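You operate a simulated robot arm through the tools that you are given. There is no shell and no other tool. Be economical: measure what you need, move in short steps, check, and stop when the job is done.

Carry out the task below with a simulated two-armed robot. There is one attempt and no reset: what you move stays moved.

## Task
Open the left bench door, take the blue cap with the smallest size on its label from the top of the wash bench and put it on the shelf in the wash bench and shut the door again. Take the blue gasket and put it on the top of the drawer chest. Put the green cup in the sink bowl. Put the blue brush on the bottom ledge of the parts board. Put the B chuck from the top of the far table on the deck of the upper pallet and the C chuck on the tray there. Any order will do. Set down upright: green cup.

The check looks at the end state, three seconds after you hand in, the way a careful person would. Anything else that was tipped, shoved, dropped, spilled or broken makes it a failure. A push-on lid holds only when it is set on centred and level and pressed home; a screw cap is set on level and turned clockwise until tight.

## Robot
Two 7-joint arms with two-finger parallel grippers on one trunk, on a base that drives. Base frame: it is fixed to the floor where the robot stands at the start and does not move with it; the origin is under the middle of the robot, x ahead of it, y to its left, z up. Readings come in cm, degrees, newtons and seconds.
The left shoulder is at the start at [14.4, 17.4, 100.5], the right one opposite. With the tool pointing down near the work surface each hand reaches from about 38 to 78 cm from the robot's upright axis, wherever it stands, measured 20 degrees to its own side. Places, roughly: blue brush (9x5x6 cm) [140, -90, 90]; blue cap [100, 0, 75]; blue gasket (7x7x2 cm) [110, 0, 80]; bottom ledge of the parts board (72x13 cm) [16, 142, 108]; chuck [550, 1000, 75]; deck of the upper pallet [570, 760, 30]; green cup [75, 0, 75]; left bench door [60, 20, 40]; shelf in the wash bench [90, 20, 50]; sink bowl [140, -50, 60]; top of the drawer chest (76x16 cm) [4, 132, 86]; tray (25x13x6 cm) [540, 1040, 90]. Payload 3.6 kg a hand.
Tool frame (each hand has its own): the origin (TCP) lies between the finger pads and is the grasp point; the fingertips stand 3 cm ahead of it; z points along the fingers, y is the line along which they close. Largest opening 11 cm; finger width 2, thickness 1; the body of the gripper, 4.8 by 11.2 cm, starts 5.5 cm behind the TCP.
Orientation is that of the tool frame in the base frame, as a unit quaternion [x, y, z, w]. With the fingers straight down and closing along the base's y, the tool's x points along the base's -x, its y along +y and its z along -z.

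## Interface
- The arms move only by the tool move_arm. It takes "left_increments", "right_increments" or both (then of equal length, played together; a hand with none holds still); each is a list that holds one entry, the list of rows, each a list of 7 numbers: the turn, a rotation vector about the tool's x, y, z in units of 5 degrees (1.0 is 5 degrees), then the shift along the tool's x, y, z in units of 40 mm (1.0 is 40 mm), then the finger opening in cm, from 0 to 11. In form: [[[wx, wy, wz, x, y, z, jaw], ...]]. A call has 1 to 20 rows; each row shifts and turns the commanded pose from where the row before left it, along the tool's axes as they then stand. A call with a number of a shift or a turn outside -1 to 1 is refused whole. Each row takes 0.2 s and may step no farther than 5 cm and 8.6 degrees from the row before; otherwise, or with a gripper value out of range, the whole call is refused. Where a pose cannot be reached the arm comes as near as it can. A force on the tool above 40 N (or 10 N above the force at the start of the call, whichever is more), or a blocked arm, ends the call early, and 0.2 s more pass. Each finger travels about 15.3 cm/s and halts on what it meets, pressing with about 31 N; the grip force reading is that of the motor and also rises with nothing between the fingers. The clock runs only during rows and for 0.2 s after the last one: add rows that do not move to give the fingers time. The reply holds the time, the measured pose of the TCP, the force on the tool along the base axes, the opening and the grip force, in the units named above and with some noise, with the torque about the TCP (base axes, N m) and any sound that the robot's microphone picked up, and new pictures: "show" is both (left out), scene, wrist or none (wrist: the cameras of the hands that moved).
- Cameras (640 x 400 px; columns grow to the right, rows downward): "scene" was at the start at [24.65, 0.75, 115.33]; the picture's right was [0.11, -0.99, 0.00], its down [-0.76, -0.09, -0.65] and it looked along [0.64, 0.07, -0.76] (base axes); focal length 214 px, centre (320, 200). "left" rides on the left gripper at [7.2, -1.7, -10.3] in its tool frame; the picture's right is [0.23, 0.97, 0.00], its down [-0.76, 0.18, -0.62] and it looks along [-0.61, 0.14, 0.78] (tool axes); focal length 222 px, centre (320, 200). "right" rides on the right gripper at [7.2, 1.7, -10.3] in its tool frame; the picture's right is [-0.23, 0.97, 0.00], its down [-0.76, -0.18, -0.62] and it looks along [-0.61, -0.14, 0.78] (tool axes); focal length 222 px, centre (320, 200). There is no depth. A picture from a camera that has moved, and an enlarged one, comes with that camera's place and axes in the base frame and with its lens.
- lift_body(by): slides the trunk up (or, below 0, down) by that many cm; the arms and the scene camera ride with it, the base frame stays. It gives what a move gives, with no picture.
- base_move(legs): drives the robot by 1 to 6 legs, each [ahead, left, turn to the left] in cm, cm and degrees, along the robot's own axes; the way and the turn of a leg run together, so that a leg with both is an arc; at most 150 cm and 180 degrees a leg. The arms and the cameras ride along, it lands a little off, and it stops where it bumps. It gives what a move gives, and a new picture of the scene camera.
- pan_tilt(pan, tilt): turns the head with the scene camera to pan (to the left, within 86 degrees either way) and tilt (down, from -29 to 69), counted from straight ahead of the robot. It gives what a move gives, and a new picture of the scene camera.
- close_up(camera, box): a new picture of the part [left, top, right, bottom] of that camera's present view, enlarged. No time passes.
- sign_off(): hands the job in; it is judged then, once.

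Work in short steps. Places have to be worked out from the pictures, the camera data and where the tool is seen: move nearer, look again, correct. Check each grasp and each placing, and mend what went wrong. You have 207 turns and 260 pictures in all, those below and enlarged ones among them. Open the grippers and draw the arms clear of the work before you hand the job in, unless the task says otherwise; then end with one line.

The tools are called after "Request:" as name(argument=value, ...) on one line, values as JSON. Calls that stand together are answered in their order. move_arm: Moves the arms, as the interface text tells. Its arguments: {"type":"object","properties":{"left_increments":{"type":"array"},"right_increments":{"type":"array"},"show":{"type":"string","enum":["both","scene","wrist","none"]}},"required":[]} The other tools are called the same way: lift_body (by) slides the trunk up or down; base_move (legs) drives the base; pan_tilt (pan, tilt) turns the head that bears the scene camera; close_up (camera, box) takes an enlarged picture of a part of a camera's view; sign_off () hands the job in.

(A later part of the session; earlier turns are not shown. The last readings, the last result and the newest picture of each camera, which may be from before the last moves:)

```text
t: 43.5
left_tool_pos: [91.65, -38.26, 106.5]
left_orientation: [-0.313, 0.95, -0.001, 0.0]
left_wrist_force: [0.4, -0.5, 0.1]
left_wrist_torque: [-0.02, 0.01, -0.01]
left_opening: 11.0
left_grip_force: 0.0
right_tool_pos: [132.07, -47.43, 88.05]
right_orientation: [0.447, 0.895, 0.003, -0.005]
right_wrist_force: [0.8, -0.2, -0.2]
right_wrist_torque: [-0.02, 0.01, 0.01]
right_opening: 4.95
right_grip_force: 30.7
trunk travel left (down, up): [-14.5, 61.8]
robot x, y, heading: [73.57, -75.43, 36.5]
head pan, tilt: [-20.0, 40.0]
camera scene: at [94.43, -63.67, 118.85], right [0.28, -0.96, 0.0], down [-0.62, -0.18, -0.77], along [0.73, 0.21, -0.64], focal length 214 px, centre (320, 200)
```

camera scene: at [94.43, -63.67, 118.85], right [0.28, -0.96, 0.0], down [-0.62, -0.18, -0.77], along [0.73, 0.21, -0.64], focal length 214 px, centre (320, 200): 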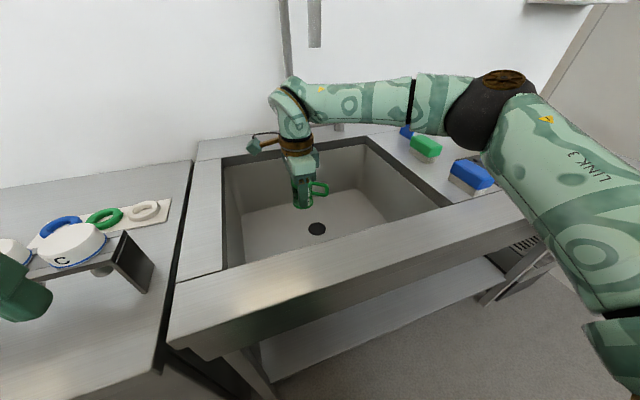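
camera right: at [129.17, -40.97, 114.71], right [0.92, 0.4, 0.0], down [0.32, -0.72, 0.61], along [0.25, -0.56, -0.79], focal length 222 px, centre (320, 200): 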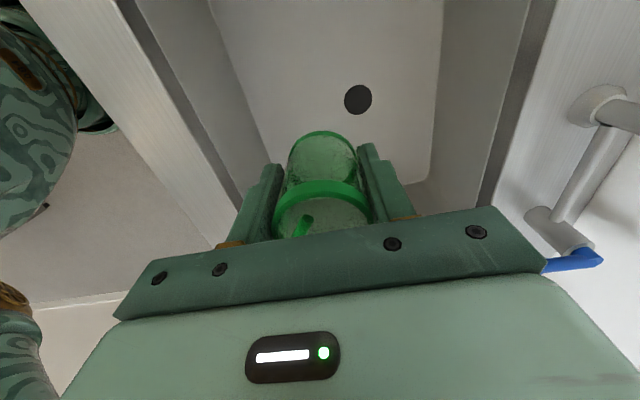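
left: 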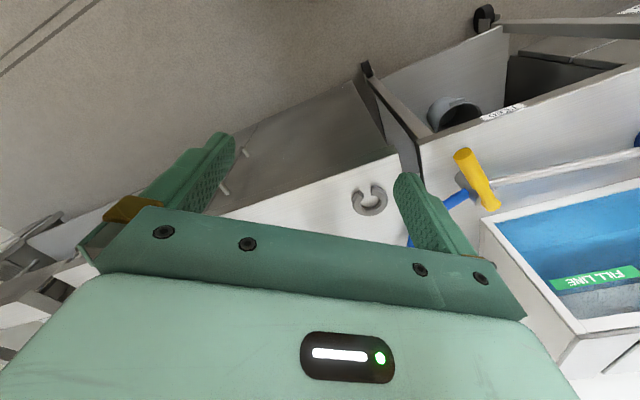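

The elbow is close above the brushes, so I raise the trunk first, then lower the hand, which keeps the elbow higher.

Request:
lift_body(by=22)

Request:
move_arm(right_increments=[[[0, 0, 0, 0, 0, 0.9, 4], [0, 0, 0, 0, 0, 0.9, 4], [0, 0, 0, 0, 0, 0.9, 4], [0, 0, 0, 0, 0, 0.9, 4], [0, 0, 0, 0, 0, 0.9, 4], [0, 0, 0, 0, 0, 0.9, 4], [0, 0, 0, 0, 0, 0.6, 4], [0, 0, 0, 0, 0, 0, 4]]], show="scene")

```text
t: 45.8
left_tool_pos: [91.7, -38.4, 128.54]
left_orientation: [-0.312, 0.95, -0.001, -0.002]
left_wrist_force: [0.5, 0.1, -1.1]
left_wrist_torque: [0.01, 0.03, 0.0]
left_opening: 11.0
left_grip_force: 0.1
right_tool_pos: [132.07, -47.57, 110.26]
right_orientation: [0.447, 0.895, 0.004, -0.005]
right_wrist_force: [-0.5, 0.5, -0.7]
right_wrist_torque: [-0.01, -0.01, 0.02]
right_opening: 4.94
right_grip_force: 31.5
trunk travel left (down, up): [-36.5, 39.8]
robot x, y, heading: [73.27, -75.09, 36.4]
head pan, tilt: [-20.0, 40.0]
```

```text
t: 47.6
left_tool_pos: [91.74, -38.35, 128.56]
left_orientation: [-0.313, 0.95, -0.001, 0.0]
left_wrist_force: [-0.5, 1.1, 0.0]
left_wrist_torque: [-0.02, 0.01, 0.01]
left_opening: 10.99
left_grip_force: 0.1
right_tool_pos: [129.82, -48.08, 87.3]
right_orientation: [0.447, 0.894, 0.005, -0.005]
right_wrist_force: [0.2, 0.1, 0.1]
right_wrist_torque: [0.0, 0.04, 0.02]
right_opening: 4.93
right_grip_force: 31.6
right hand out of reach, approached as far as the arm can: row 5, 6, 7
trunk travel left (down, up): [-36.5, 39.8]
robot x, y, heading: [73.53, -75.3, 36.3]
head pan, tilt: [-20.0, 40.0]
camera scene: at [86.1, -69.77, 141.57], right [0.28, -0.96, 0.0], down [-0.62, -0.18, -0.77], along [0.73, 0.21, -0.64], focal length 214 px, centre (320, 200)
```

scene: 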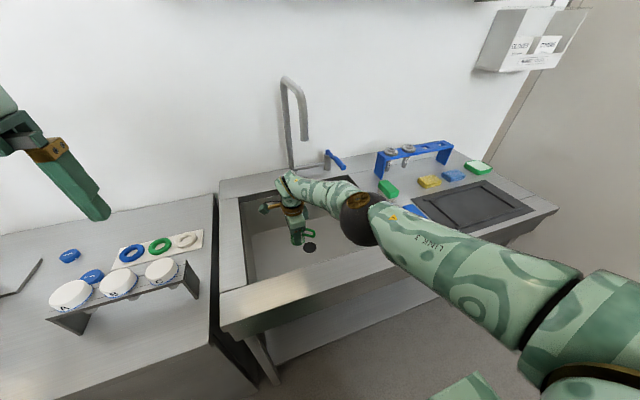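

Reach is limited in this wrist posture. I rotate the hand back to its natural yaw (cup turns with it inside the bowl), which should allow reaching down with a higher elbow.

Request:
move_arm(right_increments=[[[0, 0, -1, 0, 0, -0.2, 4], [0, 0, -1, 0, 0, -0.2, 4], [0, 0, -1, 0, 0, 0, 4], [0, 0, -1, 0, 0, 0, 4], [0, 0, -1, 0, 0, 0, 4], [0, 0, -1, 0, 0, 0, 4], [0, 0, -1, 0, 0, 0, 4], [0, 0, -1, 0, 0, 0, 4], [0, 0, -1, 0, 0, 0, 4], [0, 0, -1, 0, 0, 0, 4], [0, 0, -1, 0, 0, 0, 4], [0, 0, -1, 0, 0, 0, 4], [0, 0, -1, 0, 0, 0, 4], [0, 0, -1, 0, 0, 0, 4], [0, 0, -1, 0, 0, 0, 4], [0, 0, -1, 0, 0, 0, 4], [0, 0, -1, 0, 0, 0, 4], [0, 0, 0, 0, 0, 0, 4]]], show="both")

```text
t: 51.4
left_tool_pos: [91.84, -38.24, 128.48]
left_orientation: [-0.313, 0.95, -0.001, -0.001]
left_wrist_force: [0.3, 0.6, 0.5]
left_wrist_torque: [-0.02, 0.0, -0.03]
left_opening: 10.99
left_grip_force: 0.0
right_tool_pos: [129.88, -48.06, 88.95]
right_orientation: [-0.276, 0.961, 0.006, 0.001]
right_wrist_force: [0.3, 0.5, -0.4]
right_wrist_torque: [-0.01, -0.04, -0.01]
right_opening: 4.95
right_grip_force: 31.1
trunk travel left (down, up): [-36.5, 39.8]
robot x, y, heading: [73.76, -75.11, 36.3]
head pan, tilt: [-20.0, 40.0]
camera scene: at [86.11, -69.78, 141.57], right [0.28, -0.96, 0.0], down [-0.62, -0.18, -0.77], along [0.73, 0.21, -0.64], focal length 214 px, centre (320, 200)
camera right: at [122.92, -50.61, 99.28], right [-0.32, 0.95, 0.01], down [0.74, 0.24, 0.62], along [0.59, 0.21, -0.78], focal length 222 px, centre (320, 200)
```

scene: 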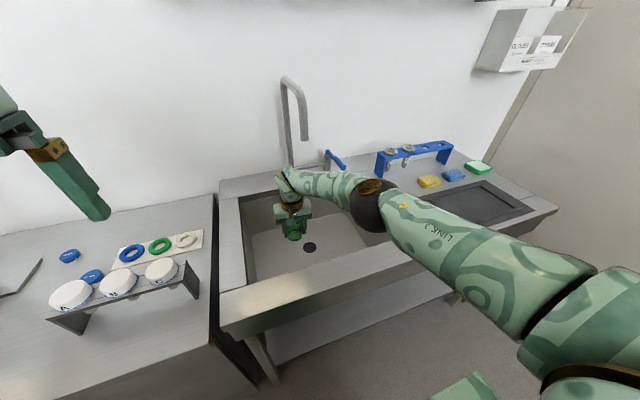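
right: 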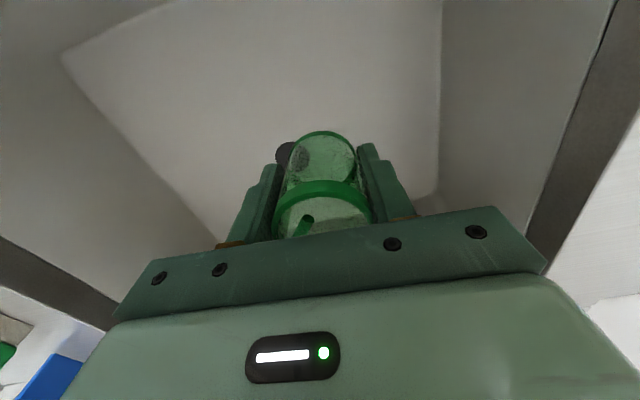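

Now try descending from this posture.

Request:
move_arm(right_increments=[[[0, 0, 0, 0, 0, 0.8, 4], [0, 0, 0, 0, 0, 0.8, 4], [0, 0, 0, 0, 0, 0.8, 4], [0, 0, 0, 0, 0, 0.8, 4], [0, 0, 0, 0, 0, 0, 4]]], show="scene")

```text
t: 52.6
left_tool_pos: [91.74, -38.29, 128.53]
left_orientation: [-0.313, 0.95, -0.001, 0.0]
left_wrist_force: [0.3, -0.9, 0.3]
left_wrist_torque: [0.0, -0.02, 0.02]
left_opening: 10.99
left_grip_force: 0.0
right_tool_pos: [128.93, -51.4, 80.29]
right_orientation: [-0.274, 0.962, 0.007, 0.001]
right_wrist_force: [0.4, 0.4, -0.2]
right_wrist_torque: [-0.01, 0.02, -0.01]
right_opening: 4.93
right_grip_force: 30.9
right hand out of reach, approached as far as the arm can: row 1, 2, 3, 4
trunk travel left (down, up): [-36.5, 39.8]
robot x, y, heading: [73.4, -74.92, 36.2]
head pan, tilt: [-20.0, 40.0]
camera scene: at [86.11, -69.78, 141.57], right [0.28, -0.96, 0.0], down [-0.62, -0.18, -0.77], along [0.73, 0.21, -0.64], focal length 214 px, centre (320, 200)
```

scene: 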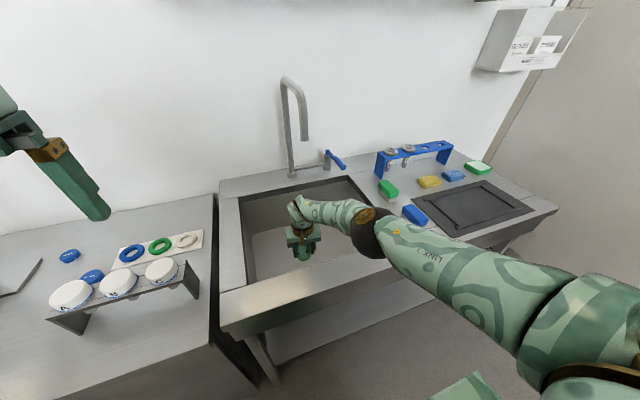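

I move the base 5 cm closer and then lower again, slightly drawing the hand back.

Request:
base_move(legs=[[5, 0, 0]])

Request:
move_arm(right_increments=[[[0, 0, 0, 0.4, 0, 0.5, 4], [0, 0, 0, 0.3, 0, 0.5, 4], [0, 0, 0, 0.3, 0, 0.5, 4], [0, 0, 0, 0, 0, 0.4, 4], [0, 0, 0, 0, 0, 0, 4]]], show="both")

```text
t: 53.5
left_tool_pos: [95.86, -35.21, 128.45]
left_orientation: [-0.314, 0.95, -0.001, -0.002]
left_wrist_force: [0.9, -0.2, 0.5]
left_wrist_torque: [-0.04, 0.05, 0.0]
left_opening: 10.98
left_grip_force: 0.2
right_tool_pos: [133.16, -48.23, 80.2]
right_orientation: [-0.275, 0.961, 0.006, 0.0]
right_wrist_force: [0.3, 0.0, -0.3]
right_wrist_torque: [-0.03, 0.03, 0.03]
right_opening: 4.94
right_grip_force: 31.2
trunk travel left (down, up): [-36.5, 39.8]
robot x, y, heading: [77.49, -72.13, 36.8]
head pan, tilt: [-20.0, 40.0]
camera scene: at [90.37, -66.66, 141.55], right [0.28, -0.96, 0.0], down [-0.62, -0.18, -0.76], along [0.73, 0.21, -0.64], focal length 214 px, centre (320, 200)
```

scene: 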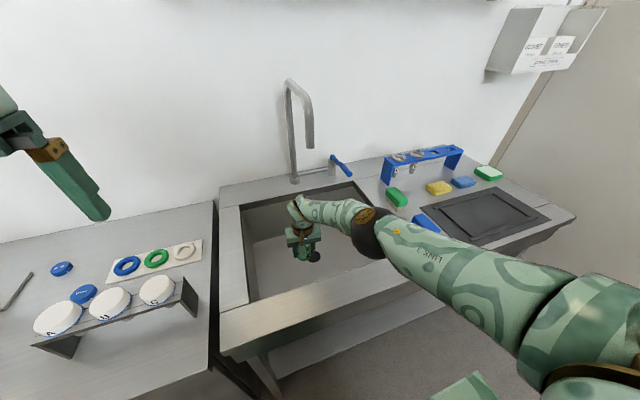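

```text
t: 54.7
left_tool_pos: [95.74, -35.37, 128.45]
left_orientation: [-0.314, 0.949, -0.002, -0.001]
left_wrist_force: [0.3, 0.3, 0.7]
left_wrist_torque: [-0.05, -0.04, 0.02]
left_opening: 11.0
left_grip_force: 0.1
right_tool_pos: [129.68, -50.32, 73.41]
right_orientation: [-0.275, 0.961, 0.006, 0.001]
right_wrist_force: [0.0, -0.4, -0.4]
right_wrist_torque: [0.01, -0.01, 0.01]
right_opening: 4.95
right_grip_force: 31.1
right hand out of reach, approached as far as the arm can: row 4
trunk travel left (down, up): [-36.5, 39.8]
robot x, y, heading: [77.53, -72.14, 36.3]
head pan, tilt: [-20.0, 40.0]
camera scene: at [90.18, -66.82, 141.57], right [0.28, -0.96, 0.0], down [-0.62, -0.18, -0.77], along [0.73, 0.22, -0.64], focal length 214 px, centre (320, 200)
camera right: at [122.61, -52.81, 83.59], right [-0.32, 0.95, 0.01], down [0.74, 0.24, 0.62], along [0.59, 0.21, -0.78], focal length 222 px, centre (320, 200)
```

scene: 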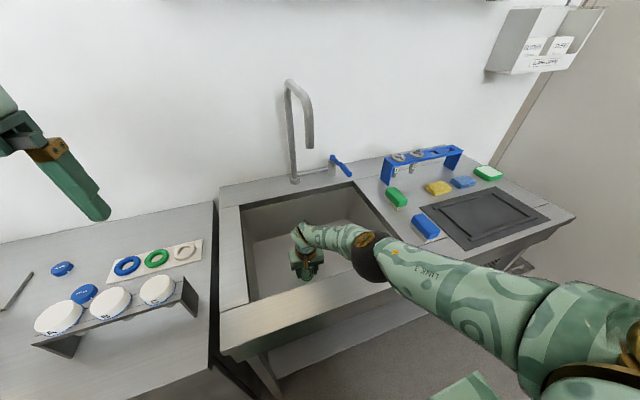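
right: 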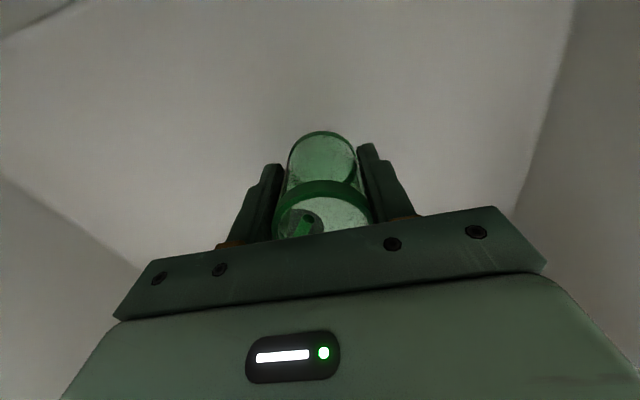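

About 3 cm remain. I lower the trunk in small steps, watching the force for contact.

Request:
lift_body(by=-2)

Request:
pan_tilt(pan=-20, tilt=52)

```text
t: 55.4
left_tool_pos: [95.7, -35.42, 126.49]
left_orientation: [-0.313, 0.95, -0.001, 0.0]
left_wrist_force: [0.2, 0.3, 0.1]
left_wrist_torque: [0.01, -0.02, -0.02]
left_opening: 10.99
left_grip_force: 0.1
right_tool_pos: [129.49, -50.3, 71.44]
right_orientation: [-0.275, 0.961, 0.006, 0.0]
right_wrist_force: [-0.3, -0.2, 0.3]
right_wrist_torque: [0.02, 0.01, 0.01]
right_opening: 4.95
right_grip_force: 30.8
trunk travel left (down, up): [-34.5, 41.8]
robot x, y, heading: [77.59, -72.09, 36.7]
head pan, tilt: [-20.0, 40.0]
```

```text
t: 56.1
left_tool_pos: [95.9, -35.21, 126.51]
left_orientation: [-0.313, 0.95, -0.002, 0.0]
left_wrist_force: [0.0, -0.2, 0.0]
left_wrist_torque: [-0.01, 0.0, -0.03]
left_opening: 10.99
left_grip_force: 0.0
right_tool_pos: [129.56, -50.31, 71.49]
right_orientation: [-0.275, 0.961, 0.006, 0.0]
right_wrist_force: [-0.7, -0.2, 0.0]
right_wrist_torque: [0.0, 0.01, 0.01]
right_opening: 4.93
right_grip_force: 30.9
trunk travel left (down, up): [-34.5, 41.8]
robot x, y, heading: [77.57, -72.48, 36.4]
head pan, tilt: [-20.0, 52.0]
camera scene: at [89.8, -66.65, 137.86], right [0.28, -0.96, 0.0], down [-0.76, -0.22, -0.62], along [0.59, 0.17, -0.79], focal length 214 px, centre (320, 200)
```

scene: 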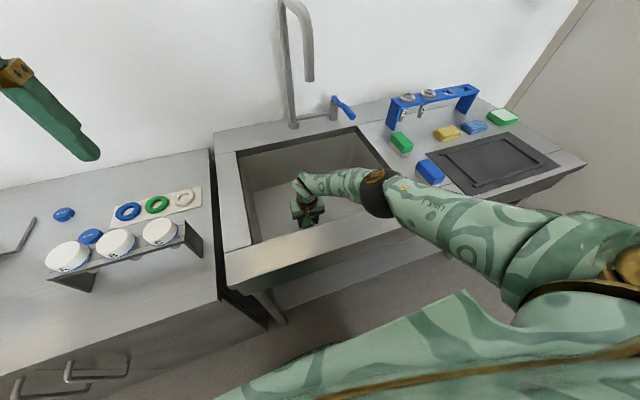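

Request:
lift_body(by=-1)

Request:
lift_body(by=-0.5)

```text
t: 56.7
left_tool_pos: [95.68, -35.38, 125.63]
left_orientation: [-0.313, 0.95, -0.001, 0.0]
left_wrist_force: [0.6, 0.0, 0.3]
left_wrist_torque: [-0.01, -0.03, -0.02]
left_opening: 10.99
left_grip_force: 0.1
right_tool_pos: [129.65, -50.39, 70.5]
right_orientation: [-0.275, 0.962, 0.007, 0.001]
right_wrist_force: [0.7, -0.3, 0.1]
right_wrist_torque: [0.0, 0.04, 0.03]
right_opening: 4.91
right_grip_force: 31.4
trunk travel left (down, up): [-33.5, 42.8]
robot x, y, heading: [77.74, -71.9, 36.5]
head pan, tilt: [-20.0, 52.0]
```

```text
t: 57.3
left_tool_pos: [95.86, -35.39, 125.18]
left_orientation: [-0.313, 0.95, -0.001, -0.001]
left_wrist_force: [0.3, 0.4, 0.4]
left_wrist_torque: [0.01, 0.01, 0.0]
left_opening: 10.98
left_grip_force: 0.1
right_tool_pos: [129.54, -50.26, 69.87]
right_orientation: [-0.274, 0.962, 0.007, 0.001]
right_wrist_force: [0.6, -0.4, 0.5]
right_wrist_torque: [0.03, 0.01, -0.01]
right_opening: 4.96
right_grip_force: 31.1
trunk travel left (down, up): [-33.0, 43.3]
robot x, y, heading: [77.69, -72.44, 36.4]
head pan, tilt: [-20.0, 52.0]
```

Request:
lift_body(by=-0.7)

Request:
close_up(camera="right", box=[200, 50, 480, 225])

```text
t: 57.8
left_tool_pos: [95.7, -35.29, 124.34]
left_orientation: [-0.313, 0.95, -0.001, 0.0]
left_wrist_force: [0.6, -0.1, -0.1]
left_wrist_torque: [-0.02, 0.0, 0.02]
left_opening: 11.02
left_grip_force: 0.0
right_tool_pos: [129.53, -50.23, 69.46]
right_orientation: [-0.275, 0.961, 0.008, 0.002]
right_wrist_force: [-1.4, -0.4, 20.7]
right_wrist_torque: [-0.38, 0.08, -0.03]
right_opening: 4.95
right_grip_force: 31.2
trunk travel left (down, up): [-32.3, 44.0]
robot x, y, heading: [77.77, -71.99, 36.2]
head pan, tilt: [-20.0, 52.0]
```

```text
2.29 times, centred on (340, 138) of right
camera zoom: at [122.58, -52.77, 79.71], right [-0.32, 0.95, 0.01], down [0.74, 0.24, 0.63], along [0.59, 0.21, -0.78], focal length 508 px, centre (274, 343)
```

zoom: 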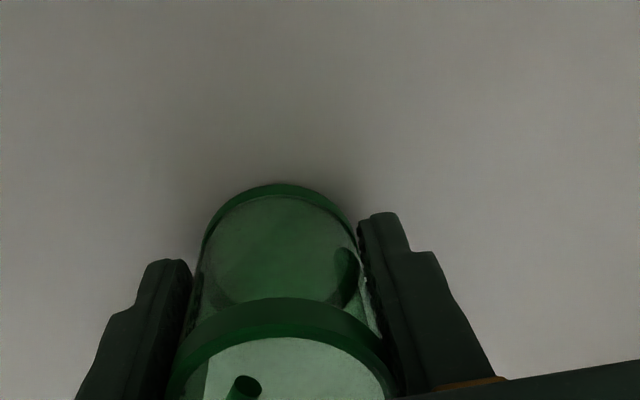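

Contact with the sink floor (20 N). I relieve a little and open the fingers.

Request:
lift_body(by=0.4)

Request:
move_arm(right_increments=[[[0, 0, 0, 0, 0, 0, 5.5], [0, 0, 0, 0, 0, 0, 7], [0, 0, 0, 0, 0, 0, 9], [0, 0, 0, 0, 0, 0, 10], [0, 0, 0, 0, 0, 0, 10]]], show="wrist")

```text
t: 58.4
left_tool_pos: [95.76, -35.29, 124.61]
left_orientation: [-0.313, 0.95, -0.001, -0.001]
left_wrist_force: [-0.7, 0.4, -0.5]
left_wrist_torque: [-0.01, 0.0, 0.0]
left_opening: 11.02
left_grip_force: 0.1
right_tool_pos: [129.47, -50.43, 69.47]
right_orientation: [-0.274, 0.962, 0.006, -0.001]
right_wrist_force: [-0.7, -0.7, -0.6]
right_wrist_torque: [0.01, -0.02, -0.01]
right_opening: 4.95
right_grip_force: 31.2
trunk travel left (down, up): [-32.7, 43.6]
robot x, y, heading: [77.72, -72.4, 36.3]
head pan, tilt: [-20.0, 52.0]
```

```text
t: 59.6
left_tool_pos: [95.81, -35.33, 124.62]
left_orientation: [-0.313, 0.95, -0.002, -0.001]
left_wrist_force: [1.0, 0.9, 0.2]
left_wrist_torque: [0.0, -0.02, 0.01]
left_opening: 11.01
left_grip_force: 0.1
right_tool_pos: [129.62, -50.36, 69.65]
right_orientation: [-0.275, 0.962, 0.006, 0.001]
right_wrist_force: [-0.5, -0.1, 1.2]
right_wrist_torque: [0.0, 0.01, 0.0]
right_opening: 10.01
right_grip_force: 0.0
trunk travel left (down, up): [-32.7, 43.6]
robot x, y, heading: [77.68, -72.4, 36.6]
head pan, tilt: [-20.0, 52.0]
camera right: at [122.6, -52.81, 79.89], right [-0.32, 0.95, 0.01], down [0.74, 0.24, 0.62], along [0.59, 0.21, -0.78], focal length 222 px, centre (320, 200)
```

right: 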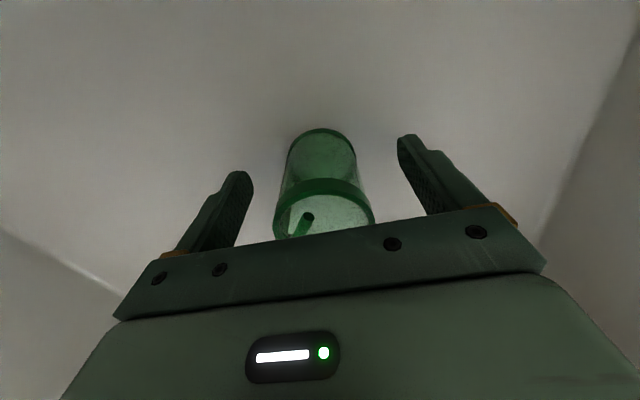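

The cup stands upright and free. I raise the trunk to withdraw straight up and take a look.

Request:
lift_body(by=33)

Request:
pan_tilt(pan=-35, tilt=50)

```text
t: 62.8
left_tool_pos: [95.81, -35.29, 157.6]
left_orientation: [-0.313, 0.95, -0.001, 0.0]
left_wrist_force: [-0.5, -0.3, 0.1]
left_wrist_torque: [0.01, 0.0, -0.01]
left_opening: 11.01
left_grip_force: 0.1
right_tool_pos: [130.48, -49.6, 107.2]
right_orientation: [-0.275, 0.96, 0.022, 0.041]
right_wrist_force: [-0.2, 0.0, -0.3]
right_wrist_torque: [0.04, 0.02, 0.01]
right_opening: 10.0
right_grip_force: 0.0
trunk travel left (down, up): [-65.7, 10.6]
robot x, y, heading: [77.75, -72.43, 36.6]
head pan, tilt: [-20.0, 52.0]
```

```text
t: 63.6
left_tool_pos: [95.74, -35.25, 157.71]
left_orientation: [-0.314, 0.949, -0.001, -0.001]
left_wrist_force: [0.7, 0.4, -0.1]
left_wrist_torque: [0.01, -0.01, -0.04]
left_opening: 11.02
left_grip_force: 0.0
right_tool_pos: [130.57, -49.72, 107.18]
right_orientation: [-0.275, 0.96, 0.022, 0.041]
right_wrist_force: [-0.3, -0.8, -0.1]
right_wrist_torque: [-0.04, 0.0, -0.01]
right_opening: 9.99
right_grip_force: 0.0
trunk travel left (down, up): [-65.7, 10.6]
robot x, y, heading: [77.69, -71.77, 36.4]
head pan, tilt: [-35.0, 50.0]
camera scene: at [86.25, -71.55, 169.51], right [0.02, -1.0, 0.0], down [-0.77, -0.02, -0.64], along [0.64, 0.02, -0.77], focal length 214 px, centre (320, 200)
```

scene: 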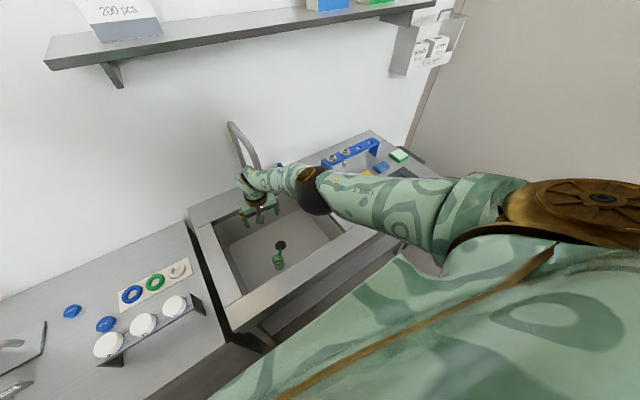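

The cup stands in the bowl. Next the door: I back away from the sink and strafe left to stand in front of the cupboard doors, lowering the trunk.

Request:
base_move(legs=[[-32, 0, 0], [0, 52, 0.4]])

Request:
lift_body(by=-50)

Request:
pan_tilt(pan=0, tilt=45)

```text
t: 68.3
left_tool_pos: [39.03, -12.54, 157.88]
left_orientation: [-0.319, 0.948, -0.001, 0.0]
left_wrist_force: [0.9, 0.4, 0.0]
left_wrist_torque: [-0.01, 0.03, 0.04]
left_opening: 10.97
left_grip_force: 0.0
right_tool_pos: [73.84, -26.29, 107.21]
right_orientation: [-0.281, 0.959, 0.022, 0.041]
right_wrist_force: [0.0, 0.3, 0.2]
right_wrist_torque: [0.03, 0.0, 0.02]
right_opening: 10.0
right_grip_force: 0.0
trunk travel left (down, up): [-65.7, 10.6]
robot x, y, heading: [21.16, -50.08, 37.0]
head pan, tilt: [-35.0, 50.0]
camera scene: at [29.96, -48.86, 169.51], right [0.04, -1.0, 0.0], down [-0.77, -0.03, -0.64], along [0.64, 0.02, -0.77], focal length 214 px, centre (320, 200)
```

scene: 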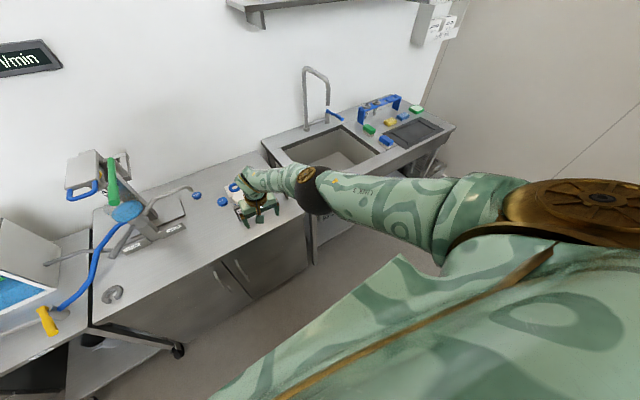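

```text
refused: -50 is not a number from -40 to 40
```

```text
t: 69.3
left_tool_pos: [39.08, -12.44, 157.77]
left_orientation: [-0.319, 0.948, -0.002, 0.0]
left_wrist_force: [0.4, 0.0, -0.6]
left_wrist_torque: [-0.04, 0.01, -0.01]
left_opening: 11.0
left_grip_force: 0.1
right_tool_pos: [74.01, -26.33, 107.24]
right_orientation: [-0.28, 0.959, 0.022, 0.041]
right_wrist_force: [-0.2, -0.1, 0.2]
right_wrist_torque: [0.0, 0.0, 0.04]
right_opening: 10.0
right_grip_force: 0.1
trunk travel left (down, up): [-65.7, 10.6]
robot x, y, heading: [21.49, -49.87, 37.0]
head pan, tilt: [0.0, 45.0]
camera scene: at [28.74, -44.23, 170.2], right [0.6, -0.8, 0.0], down [-0.56, -0.43, -0.71], along [0.56, 0.43, -0.71], focal length 214 px, centre (320, 200)
```

scene: 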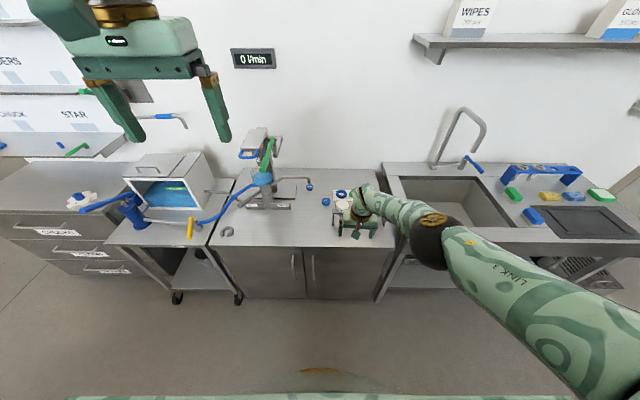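

I raise and draw back the right hand relative to the trunk, then lower the trunk.

Request:
move_arm(right_increments=[[[0, 0, 0, 0.4, 0, -0.9, 10], [0, 0, 0, 0.4, 0, -0.9, 10], [0, 0, 0, 0.4, 0, -0.9, 10], [0, 0, 0, 0.4, 0, -0.9, 10], [0, 0, 0, 0, 0, -0.9, 10], [0, 0, 0, 0, 0, -0.9, 10], [0, 0, 0, 0, 0, -0.9, 10], [0, 0, 0, 0, 0, -0.9, 10]]], show="none")

Request:
lift_body(by=-40)

Request:
pan_tilt(pan=10, tilt=45)

```text
t: 71.1
left_tool_pos: [38.96, -12.46, 157.63]
left_orientation: [-0.32, 0.947, -0.002, 0.0]
left_wrist_force: [0.0, -0.2, 0.1]
left_wrist_torque: [-0.01, -0.01, 0.01]
left_opening: 10.99
left_grip_force: 0.2
right_tool_pos: [66.63, -31.88, 135.19]
right_orientation: [-0.281, 0.959, 0.022, 0.04]
right_wrist_force: [-0.3, -0.3, 0.6]
right_wrist_torque: [0.01, 0.0, 0.04]
right_opening: 10.0
right_grip_force: 0.2
trunk travel left (down, up): [-65.7, 10.6]
robot x, y, heading: [21.3, -49.68, 37.0]
head pan, tilt: [0.0, 45.0]
```

```text
t: 75.0
left_tool_pos: [39.03, -12.52, 117.66]
left_orientation: [-0.319, 0.948, -0.001, 0.0]
left_wrist_force: [-0.6, 0.7, 0.9]
left_wrist_torque: [-0.01, 0.0, -0.03]
left_opening: 11.03
left_grip_force: 0.0
right_tool_pos: [66.69, -31.77, 95.4]
right_orientation: [-0.281, 0.959, 0.022, 0.041]
right_wrist_force: [-0.2, -0.4, -0.6]
right_wrist_torque: [-0.02, 0.0, -0.02]
right_opening: 10.01
right_grip_force: 0.0
trunk travel left (down, up): [-25.7, 50.6]
robot x, y, heading: [21.38, -49.9, 37.1]
head pan, tilt: [0.0, 45.0]
```

```text
t: 75.7
left_tool_pos: [39.04, -12.45, 117.72]
left_orientation: [-0.319, 0.948, -0.001, 0.0]
left_wrist_force: [-0.3, -0.3, 0.3]
left_wrist_torque: [0.01, 0.0, 0.0]
left_opening: 10.99
left_grip_force: 0.0
right_tool_pos: [66.58, -31.66, 95.26]
right_orientation: [-0.28, 0.959, 0.022, 0.041]
right_wrist_force: [0.3, 0.4, -0.2]
right_wrist_torque: [0.02, 0.03, 0.01]
right_opening: 9.98
right_grip_force: 0.0
trunk travel left (down, up): [-25.7, 50.6]
robot x, y, heading: [21.4, -49.57, 37.1]
head pan, tilt: [10.0, 45.0]
camera scene: at [34.66, -37.94, 129.83], right [0.73, -0.68, 0.0], down [-0.48, -0.52, -0.71], along [0.48, 0.52, -0.71], focal length 214 px, centre (320, 200)
```

scene: 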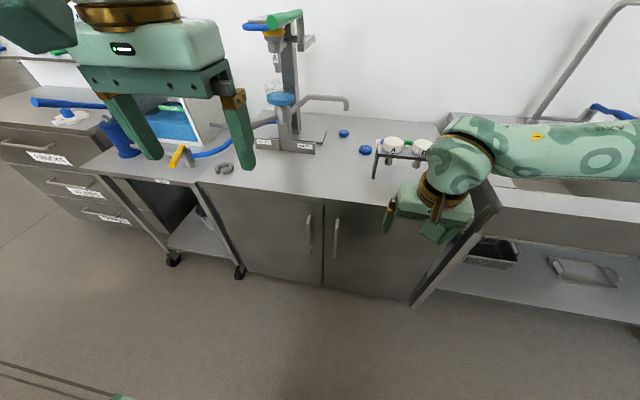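

Left door handle: a vertical bar at F≈51, L≈-38.5, z≈49–74; hinge near L≈0. I lower the trunk, then turn the left hand to point forward horizontally.

Request:
lift_body(by=-20)

Request:
move_arm(left_increments=[[[0, -1, 0, -0.25, 0, 0, 10], [0, -1, 0, -0.25, 0, 0.04, 10], [0, -1, 0, -0.24, 0, 0.06, 10], [0, -1, 0, -0.23, 0, 0.09, 10], [0, -1, 0, -0.22, 0, 0.1, 10], [0, -1, 0, -0.21, 0, 0.13, 10], [0, -1, 0, -0.2, 0, 0.14, 10], [0, -1, 0, -0.19, 0, 0.16, 10], [0, -1, 0, -0.18, 0, 0.18, 10], [0, -1, 0, -0.16, 0, 0.19, 10], [0, -1, 0, -0.14, 0, 0.2, 10], [0, -1, 0, -0.12, 0, 0.22, 10], [0, -1, 0, -0.1, 0, 0.23, 10], [0, -1, 0, -0.08, 0, 0.24, 10], [0, -1, 0, -0.06, 0, 0.24, 10], [0, -1, 0, -0.04, 0, 0.25, 10], [0, -1, 0, -0.02, 0, 0.25, 10], [0, -1, 0, 0, 0, 0.25, 10], [0, 0, 0, 0, 0, 0, 10]]], show="both")

```text
t: 77.8
left_tool_pos: [39.03, -12.46, 97.84]
left_orientation: [-0.32, 0.947, -0.001, -0.001]
left_wrist_force: [0.3, -0.3, 0.4]
left_wrist_torque: [-0.01, -0.01, 0.01]
left_opening: 11.02
left_grip_force: 0.0
right_tool_pos: [66.54, -31.75, 75.41]
right_orientation: [-0.281, 0.959, 0.022, 0.041]
right_wrist_force: [-0.1, 0.6, 0.5]
right_wrist_torque: [0.03, -0.03, -0.01]
right_opening: 9.98
right_grip_force: 0.0
trunk travel left (down, up): [-5.7, 70.6]
robot x, y, heading: [21.66, -49.76, 37.0]
head pan, tilt: [10.0, 45.0]
```

```text
t: 81.8
left_tool_pos: [55.84, -1.73, 100.65]
left_orientation: [-0.249, 0.741, 0.198, 0.591]
left_wrist_force: [0.0, 0.3, -0.3]
left_wrist_torque: [0.0, 0.01, -0.03]
left_opening: 9.98
left_grip_force: 0.1
left hand out of reach, approached as far as the arm can: row 8, 9, 10, 11, 12, 13, 14, 15, 16, 17, 18
right_tool_pos: [66.59, -31.75, 75.34]
right_orientation: [-0.281, 0.959, 0.022, 0.04]
right_wrist_force: [0.0, -0.9, -0.6]
right_wrist_torque: [0.02, 0.01, -0.01]
right_opening: 10.01
right_grip_force: 0.2
trunk travel left (down, up): [-5.7, 70.6]
robot x, y, heading: [21.32, -49.7, 37.1]
head pan, tilt: [10.0, 45.0]
camera scene: at [43.82, -31.02, 108.66], right [0.73, -0.68, 0.0], down [-0.48, -0.52, -0.71], along [0.48, 0.52, -0.71], focal length 214 px, centre (320, 200)
camera left: at [47.6, -10.2, 95.8], right [-0.63, 0.74, -0.22], down [-0.46, -0.12, 0.88], along [0.63, 0.66, 0.42], focal length 222 px, centre (320, 200)
```

scene: 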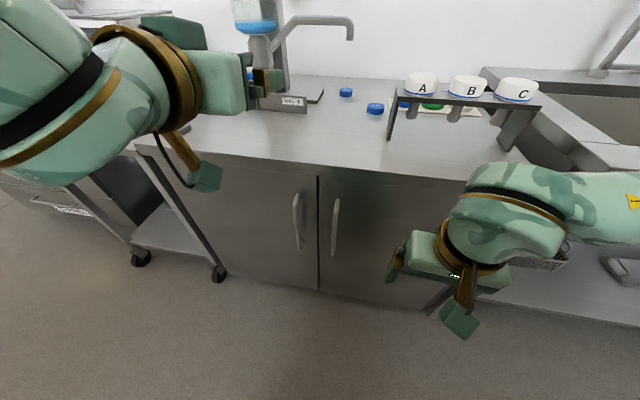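
left: 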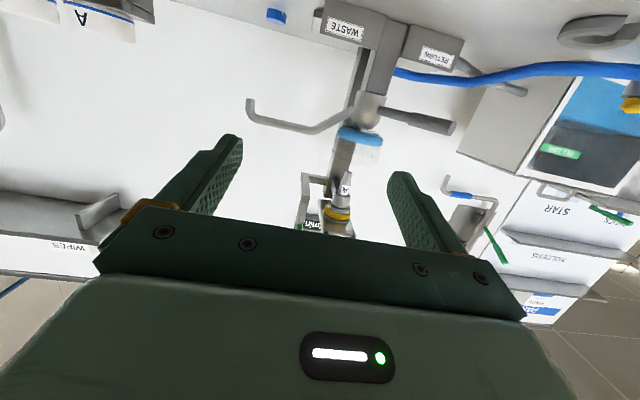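

The hand points forward (about 13° down). Handle bar refined to L≈−38.7, z 51–74. I lower the hand in front of the handle.

Request:
move_arm(left_increments=[[[0, 0, 0, 0.88, -0.2, 0.2, 10], [0, 0, 0, 0.88, -0.2, 0.2, 10], [0, 0, 0, 0.88, -0.2, 0.2, 10], [0, 0, 0, 0.88, -0.2, 0.2, 10], [0, 0, 0, 0.88, -0.15, 0.2, 10], [0, 0, 0, 0.88, 0, 0.2, 10], [0, 0, 0, 0.88, 0, 0.2, 10], [0, 0, 0, 0.88, 0, 0.2, 10], [0, 0, 0, 0.88, 0, 0.2, 10], [0, 0, 0, 0.88, 0, 0.2, 10], [0, 0, 0, 0, 0, 0, 10]]], show="both")

```text
t: 84.2
left_tool_pos: [56.31, -2.58, 100.12]
left_orientation: [-0.251, 0.743, 0.198, 0.588]
left_wrist_force: [0.9, 0.3, -0.8]
left_wrist_torque: [0.01, 0.01, 0.0]
left_opening: 10.0
left_grip_force: 0.0
left hand out of reach, approached as far as the arm can: row 1, 2, 3, 4, 5, 6, 7, 8, 9, 10
right_tool_pos: [66.7, -31.67, 75.37]
right_orientation: [-0.281, 0.959, 0.021, 0.039]
right_wrist_force: [0.7, 0.6, -0.1]
right_wrist_torque: [0.03, 0.01, 0.0]
right_opening: 10.0
right_grip_force: 0.1
trunk travel left (down, up): [-5.7, 70.6]
robot x, y, heading: [21.16, -49.44, 37.3]
head pan, tilt: [10.0, 45.0]
camera scene: at [43.82, -31.01, 108.66], right [0.73, -0.68, 0.0], down [-0.48, -0.52, -0.71], along [0.48, 0.52, -0.71], focal length 214 px, centre (320, 200)
camera left: at [47.98, -10.98, 95.37], right [-0.63, 0.74, -0.22], down [-0.45, -0.12, 0.88], along [0.63, 0.66, 0.41], focal length 222 px, centre (320, 200)
```

scene: 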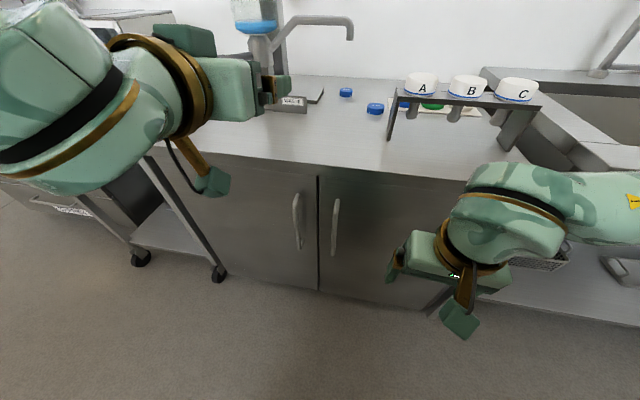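
left: 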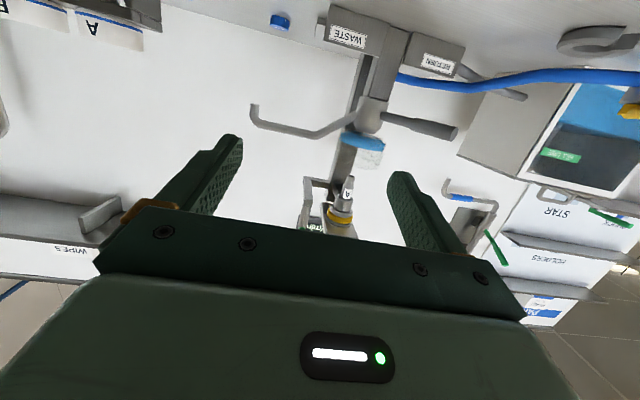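

IK is stuck in that horizontal posture. I pitch the hand back to about 45° down-forward, then lower it.

Request:
move_arm(left_increments=[[[0, 1, 0, 0, 0, 0, 10], [0, 1, 0, 0, 0, 0, 10], [0, 1, 0, 0, 0, 0, 10], [0, 1, 0, 0, 0, 0, 10], [0, 1, 0, 0, 0, 0, 10], [0, 1, 0, 0, 0, 0, 10], [0, 1, 0, 0, 0, 0, 10], [0, 0, 0, 0.65, 0, 0.65, 10], [0, 0, 0, 0.65, 0, 0.65, 10], [0, 0, 0, 0.65, 0, 0.65, 10], [0, 0, 0, 0.65, 0, 0.65, 10], [0, 0, 0, 0.65, 0, 0.65, 10], [0, 0, 0, 0.65, 0, 0.65, 10], [0, 0, 0, 0, 0, 0, 10]]], show="scene")

```text
t: 87.2
left_tool_pos: [55.57, -3.18, 77.97]
left_orientation: [-0.298, 0.884, 0.115, 0.341]
left_wrist_force: [-0.3, -0.7, -0.8]
left_wrist_torque: [0.02, -0.03, -0.02]
left_opening: 10.02
left_grip_force: 0.1
right_tool_pos: [66.67, -31.59, 75.43]
right_orientation: [-0.281, 0.958, 0.022, 0.041]
right_wrist_force: [0.3, -0.1, 0.2]
right_wrist_torque: [0.02, -0.04, 0.0]
right_opening: 10.01
right_grip_force: 0.1
trunk travel left (down, up): [-5.7, 70.6]
robot x, y, heading: [21.27, -49.59, 37.0]
head pan, tilt: [10.0, 45.0]
camera scene: at [43.82, -31.02, 108.66], right [0.73, -0.68, 0.0], down [-0.48, -0.52, -0.71], along [0.48, 0.52, -0.71], focal length 214 px, centre (320, 200)
```

scene: 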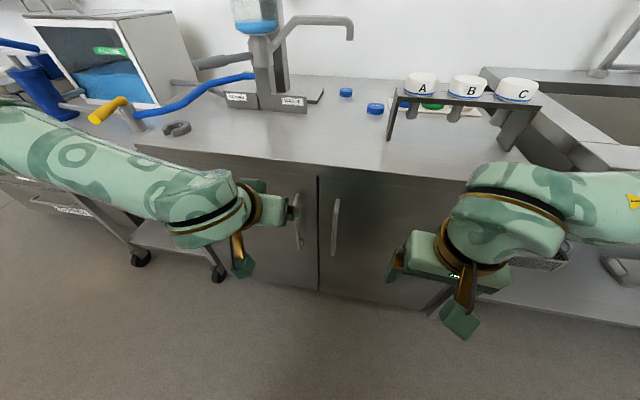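

That works. Continue down to z≈63 and shift to the handle line.

Request:
move_arm(left_increments=[[[0, -1, 0, 0.6, -0.2, 0.6, 10], [0, -1, 0, 0.65, -0.2, 0.6, 10], [0, -1, 0, 0.7, -0.2, 0.55, 10], [0, -1, 0, 0.75, -0.1, 0.5, 10], [0, -0.5, 0, 0.2, 0, 0.1, 10], [0, 0, 0, 0, 0, 0, 10]]], show="both")

```text
t: 88.6
left_tool_pos: [63.3, -12.86, 72.15]
left_orientation: [-0.273, 0.801, 0.173, 0.503]
left_wrist_force: [-0.3, 0.7, -0.2]
left_wrist_torque: [0.01, 0.03, 0.01]
left_opening: 9.99
left_grip_force: 0.0
left hand out of reach, approached as far as the arm can: row 1, 2, 3, 4, 5
right_tool_pos: [66.76, -31.68, 75.28]
right_orientation: [-0.281, 0.959, 0.022, 0.04]
right_wrist_force: [0.3, 0.1, -0.2]
right_wrist_torque: [0.02, 0.02, 0.02]
right_opening: 10.02
right_grip_force: 0.1
trunk travel left (down, up): [-5.7, 70.6]
robot x, y, heading: [21.43, -50.0, 37.1]
head pan, tilt: [10.0, 45.0]
camera scene: at [43.83, -31.02, 108.66], right [0.73, -0.68, 0.0], down [-0.48, -0.52, -0.71], along [0.48, 0.52, -0.71], focal length 214 px, centre (320, 200)
camera left: at [54.44, -21.9, 70.08], right [-0.67, 0.71, -0.2], down [-0.29, 0.0, 0.96], along [0.68, 0.7, 0.21], focal length 222 px, centre (320, 200)
```

scene: 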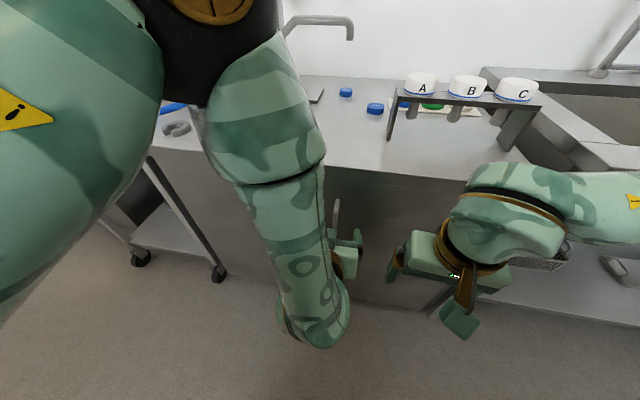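
left: 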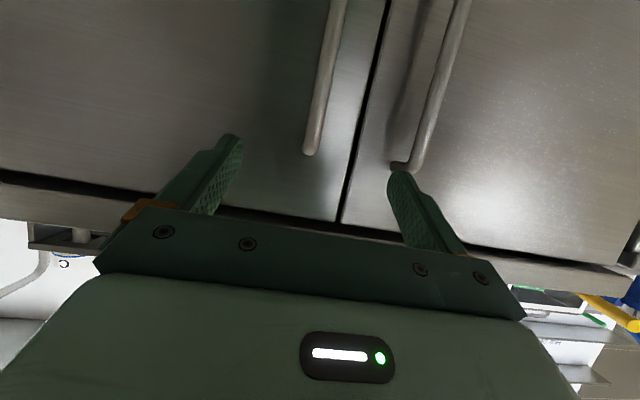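

The arm flipped into an elbow-up posture that points more horizontally, fine. The bar's top is at z≈70, L≈−40. I shift left ~9 cm and down ~10 cm.

Request:
move_arm(left_increments=[[[0, 0, 0, 0, 0.7, 0, 10], [0, 0, 0, 0, 0.7, 0, 10], [0, 0, 0, 0.1, 0.7, 0, 10], [0, 0, 0, 0.7, 0, 0.3, 10], [0, 0, 0, 0.7, 0, 0.3, 10], [0, 0, 0, 0.7, 0, 0.3, 10], [0, 0, 0, 0, 0, 0, 10]]], show="both")

```text
t: 90.2
left_tool_pos: [63.44, -13.01, 71.81]
left_orientation: [-0.274, 0.802, 0.174, 0.501]
left_wrist_force: [0.1, -0.1, -0.4]
left_wrist_torque: [0.01, -0.02, -0.01]
left_opening: 9.99
left_grip_force: 0.0
left hand out of reach, approached as far as the arm can: row 1, 2, 3, 4, 5, 6
right_tool_pos: [66.59, -31.63, 75.28]
right_orientation: [-0.281, 0.959, 0.023, 0.041]
right_wrist_force: [-0.4, 0.6, -0.5]
right_wrist_torque: [-0.01, -0.01, -0.01]
right_opening: 10.0
right_grip_force: 0.0
trunk travel left (down, up): [-5.7, 70.6]
robot x, y, heading: [21.17, -49.61, 36.9]
head pan, tilt: [10.0, 45.0]
camera scene: at [43.83, -31.03, 108.66], right [0.73, -0.68, 0.0], down [-0.48, -0.52, -0.71], along [0.48, 0.52, -0.71], focal length 214 px, centre (320, 200)
camera left: at [54.59, -22.03, 69.72], right [-0.68, 0.71, -0.2], down [-0.28, 0.0, 0.96], along [0.68, 0.71, 0.2], focal length 222 px, centre (320, 200)
```

scene: 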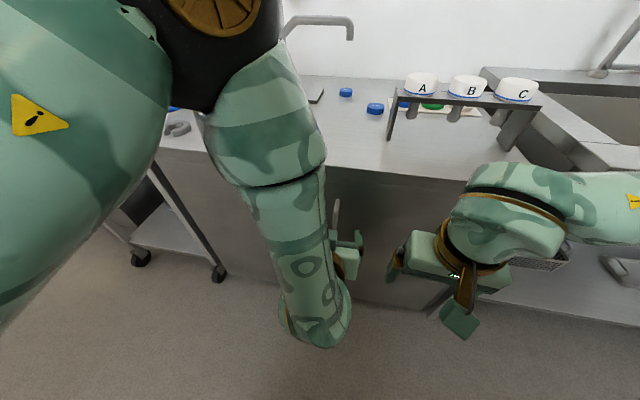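
left: 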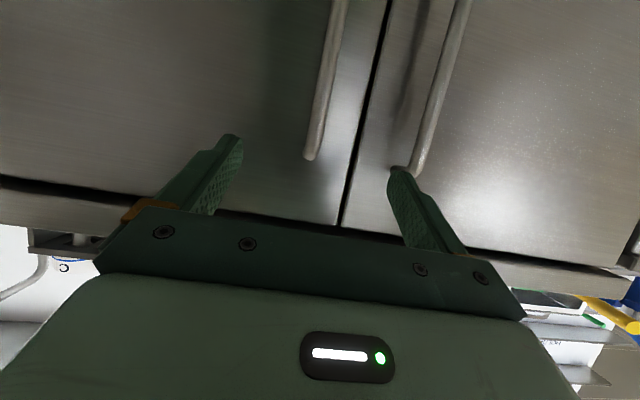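

I'll use base and trunk instead: shift left ~9 cm, trunk down 5, keeping the arm fixed.

Request:
base_move(legs=[[0, 9, 0]])

Request:
lift_body(by=-5.5)

Request:
close_up(camera="left", box=[0, 0, 640, 400])

```text
t: 91.3
left_tool_pos: [57.94, -5.77, 71.74]
left_orientation: [-0.275, 0.803, 0.173, 0.5]
left_wrist_force: [-0.5, 0.1, -0.1]
left_wrist_torque: [-0.01, 0.03, 0.01]
left_opening: 9.96
left_grip_force: 0.0
right_tool_pos: [61.11, -24.38, 75.36]
right_orientation: [-0.281, 0.959, 0.022, 0.041]
right_wrist_force: [-0.3, 0.5, -0.2]
right_wrist_torque: [0.0, -0.05, 0.05]
right_opening: 9.98
right_grip_force: 0.2
trunk travel left (down, up): [-5.7, 70.6]
robot x, y, heading: [16.07, -42.57, 37.1]
head pan, tilt: [10.0, 45.0]
camera scene: at [38.27, -23.67, 108.66], right [0.73, -0.68, 0.0], down [-0.48, -0.52, -0.71], along [0.48, 0.52, -0.71], focal length 214 px, centre (320, 200)
```

scene: 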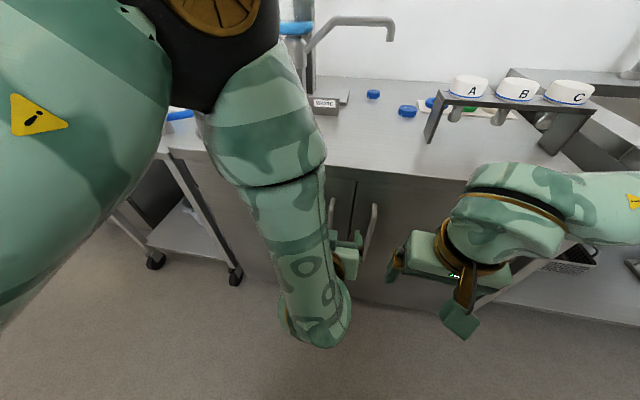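

```text
t: 92.3
left_tool_pos: [57.93, -5.89, 66.57]
left_orientation: [-0.276, 0.803, 0.175, 0.498]
left_wrist_force: [0.7, -0.6, 0.2]
left_wrist_torque: [-0.01, 0.0, -0.01]
left_opening: 10.0
left_grip_force: 0.1
right_tool_pos: [61.07, -24.41, 69.94]
right_orientation: [-0.281, 0.958, 0.022, 0.041]
right_wrist_force: [0.0, -0.5, 0.0]
right_wrist_torque: [-0.01, -0.04, 0.02]
right_opening: 10.01
right_grip_force: 0.0
trunk travel left (down, up): [-0.2, 76.1]
robot x, y, heading: [15.42, -42.32, 37.3]
head pan, tilt: [10.0, 45.0]
```

```text
1.00 times, centred on (320, 200) of left (not enlarged: the box is as wide or as high as the picture)
camera zoom: at [49.12, -14.82, 64.48], right [-0.68, 0.71, -0.2], down [-0.28, 0.0, 0.96], along [0.68, 0.71, 0.2], focal length 222 px, centre (320, 200)
```

zoom: 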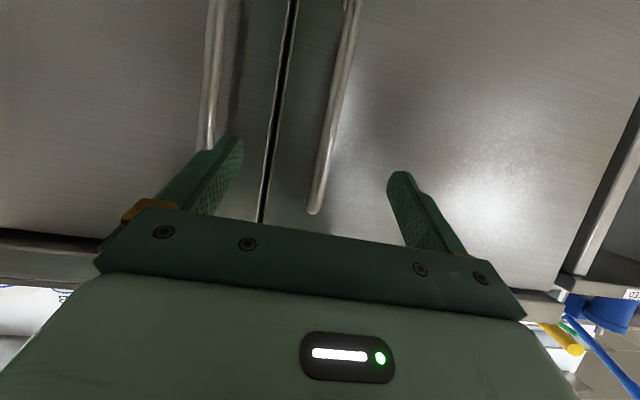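

Triangulating both cameras puts the bar at F≈54.3, L≈−37.9. I drive ahead 9 cm and left 1.6 and look.

Request:
base_move(legs=[[9, 1.6, 0]])

Request:
close_up(camera="left", box=[160, 0, 480, 200])

```text
t: 93.4
left_tool_pos: [64.26, 1.03, 66.52]
left_orientation: [-0.276, 0.804, 0.175, 0.498]
left_wrist_force: [-7.6, -4.1, 3.2]
left_wrist_torque: [-0.11, -0.2, -0.43]
left_opening: 10.0
left_grip_force: 0.2
right_tool_pos: [67.52, -17.56, 69.94]
right_orientation: [-0.281, 0.959, 0.021, 0.041]
right_wrist_force: [0.4, 0.1, -0.9]
right_wrist_torque: [-0.01, 0.0, 0.01]
right_opening: 10.01
right_grip_force: 0.1
trunk travel left (down, up): [-0.2, 76.1]
robot x, y, heading: [22.51, -35.65, 37.2]
head pan, tilt: [10.0, 45.0]
camera scene: at [47.42, -14.82, 102.73], right [0.73, -0.68, 0.0], down [-0.48, -0.52, -0.71], along [0.48, 0.52, -0.71], focal length 214 px, centre (320, 200)
```

scene: 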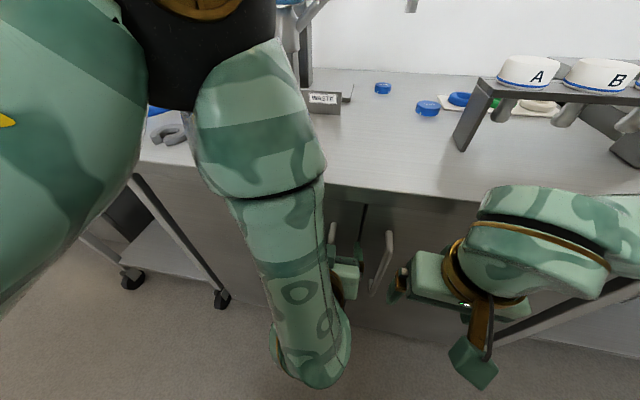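

```text
2.00 times, centred on (320, 100) of left
camera zoom: at [55.48, -8.01, 64.47], right [-0.68, 0.71, -0.2], down [-0.28, 0.0, 0.96], along [0.68, 0.71, 0.2], focal length 444 px, centre (320, 400)
```

zoom: 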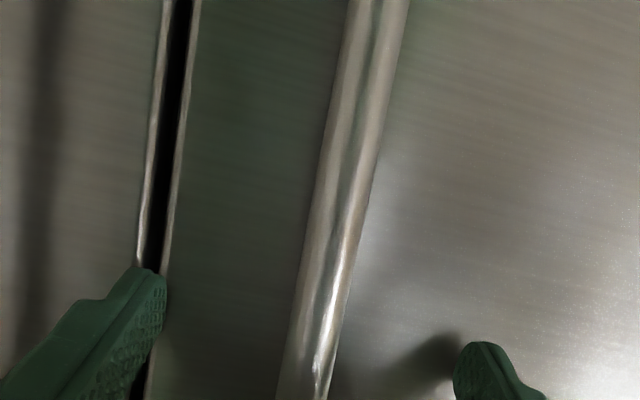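

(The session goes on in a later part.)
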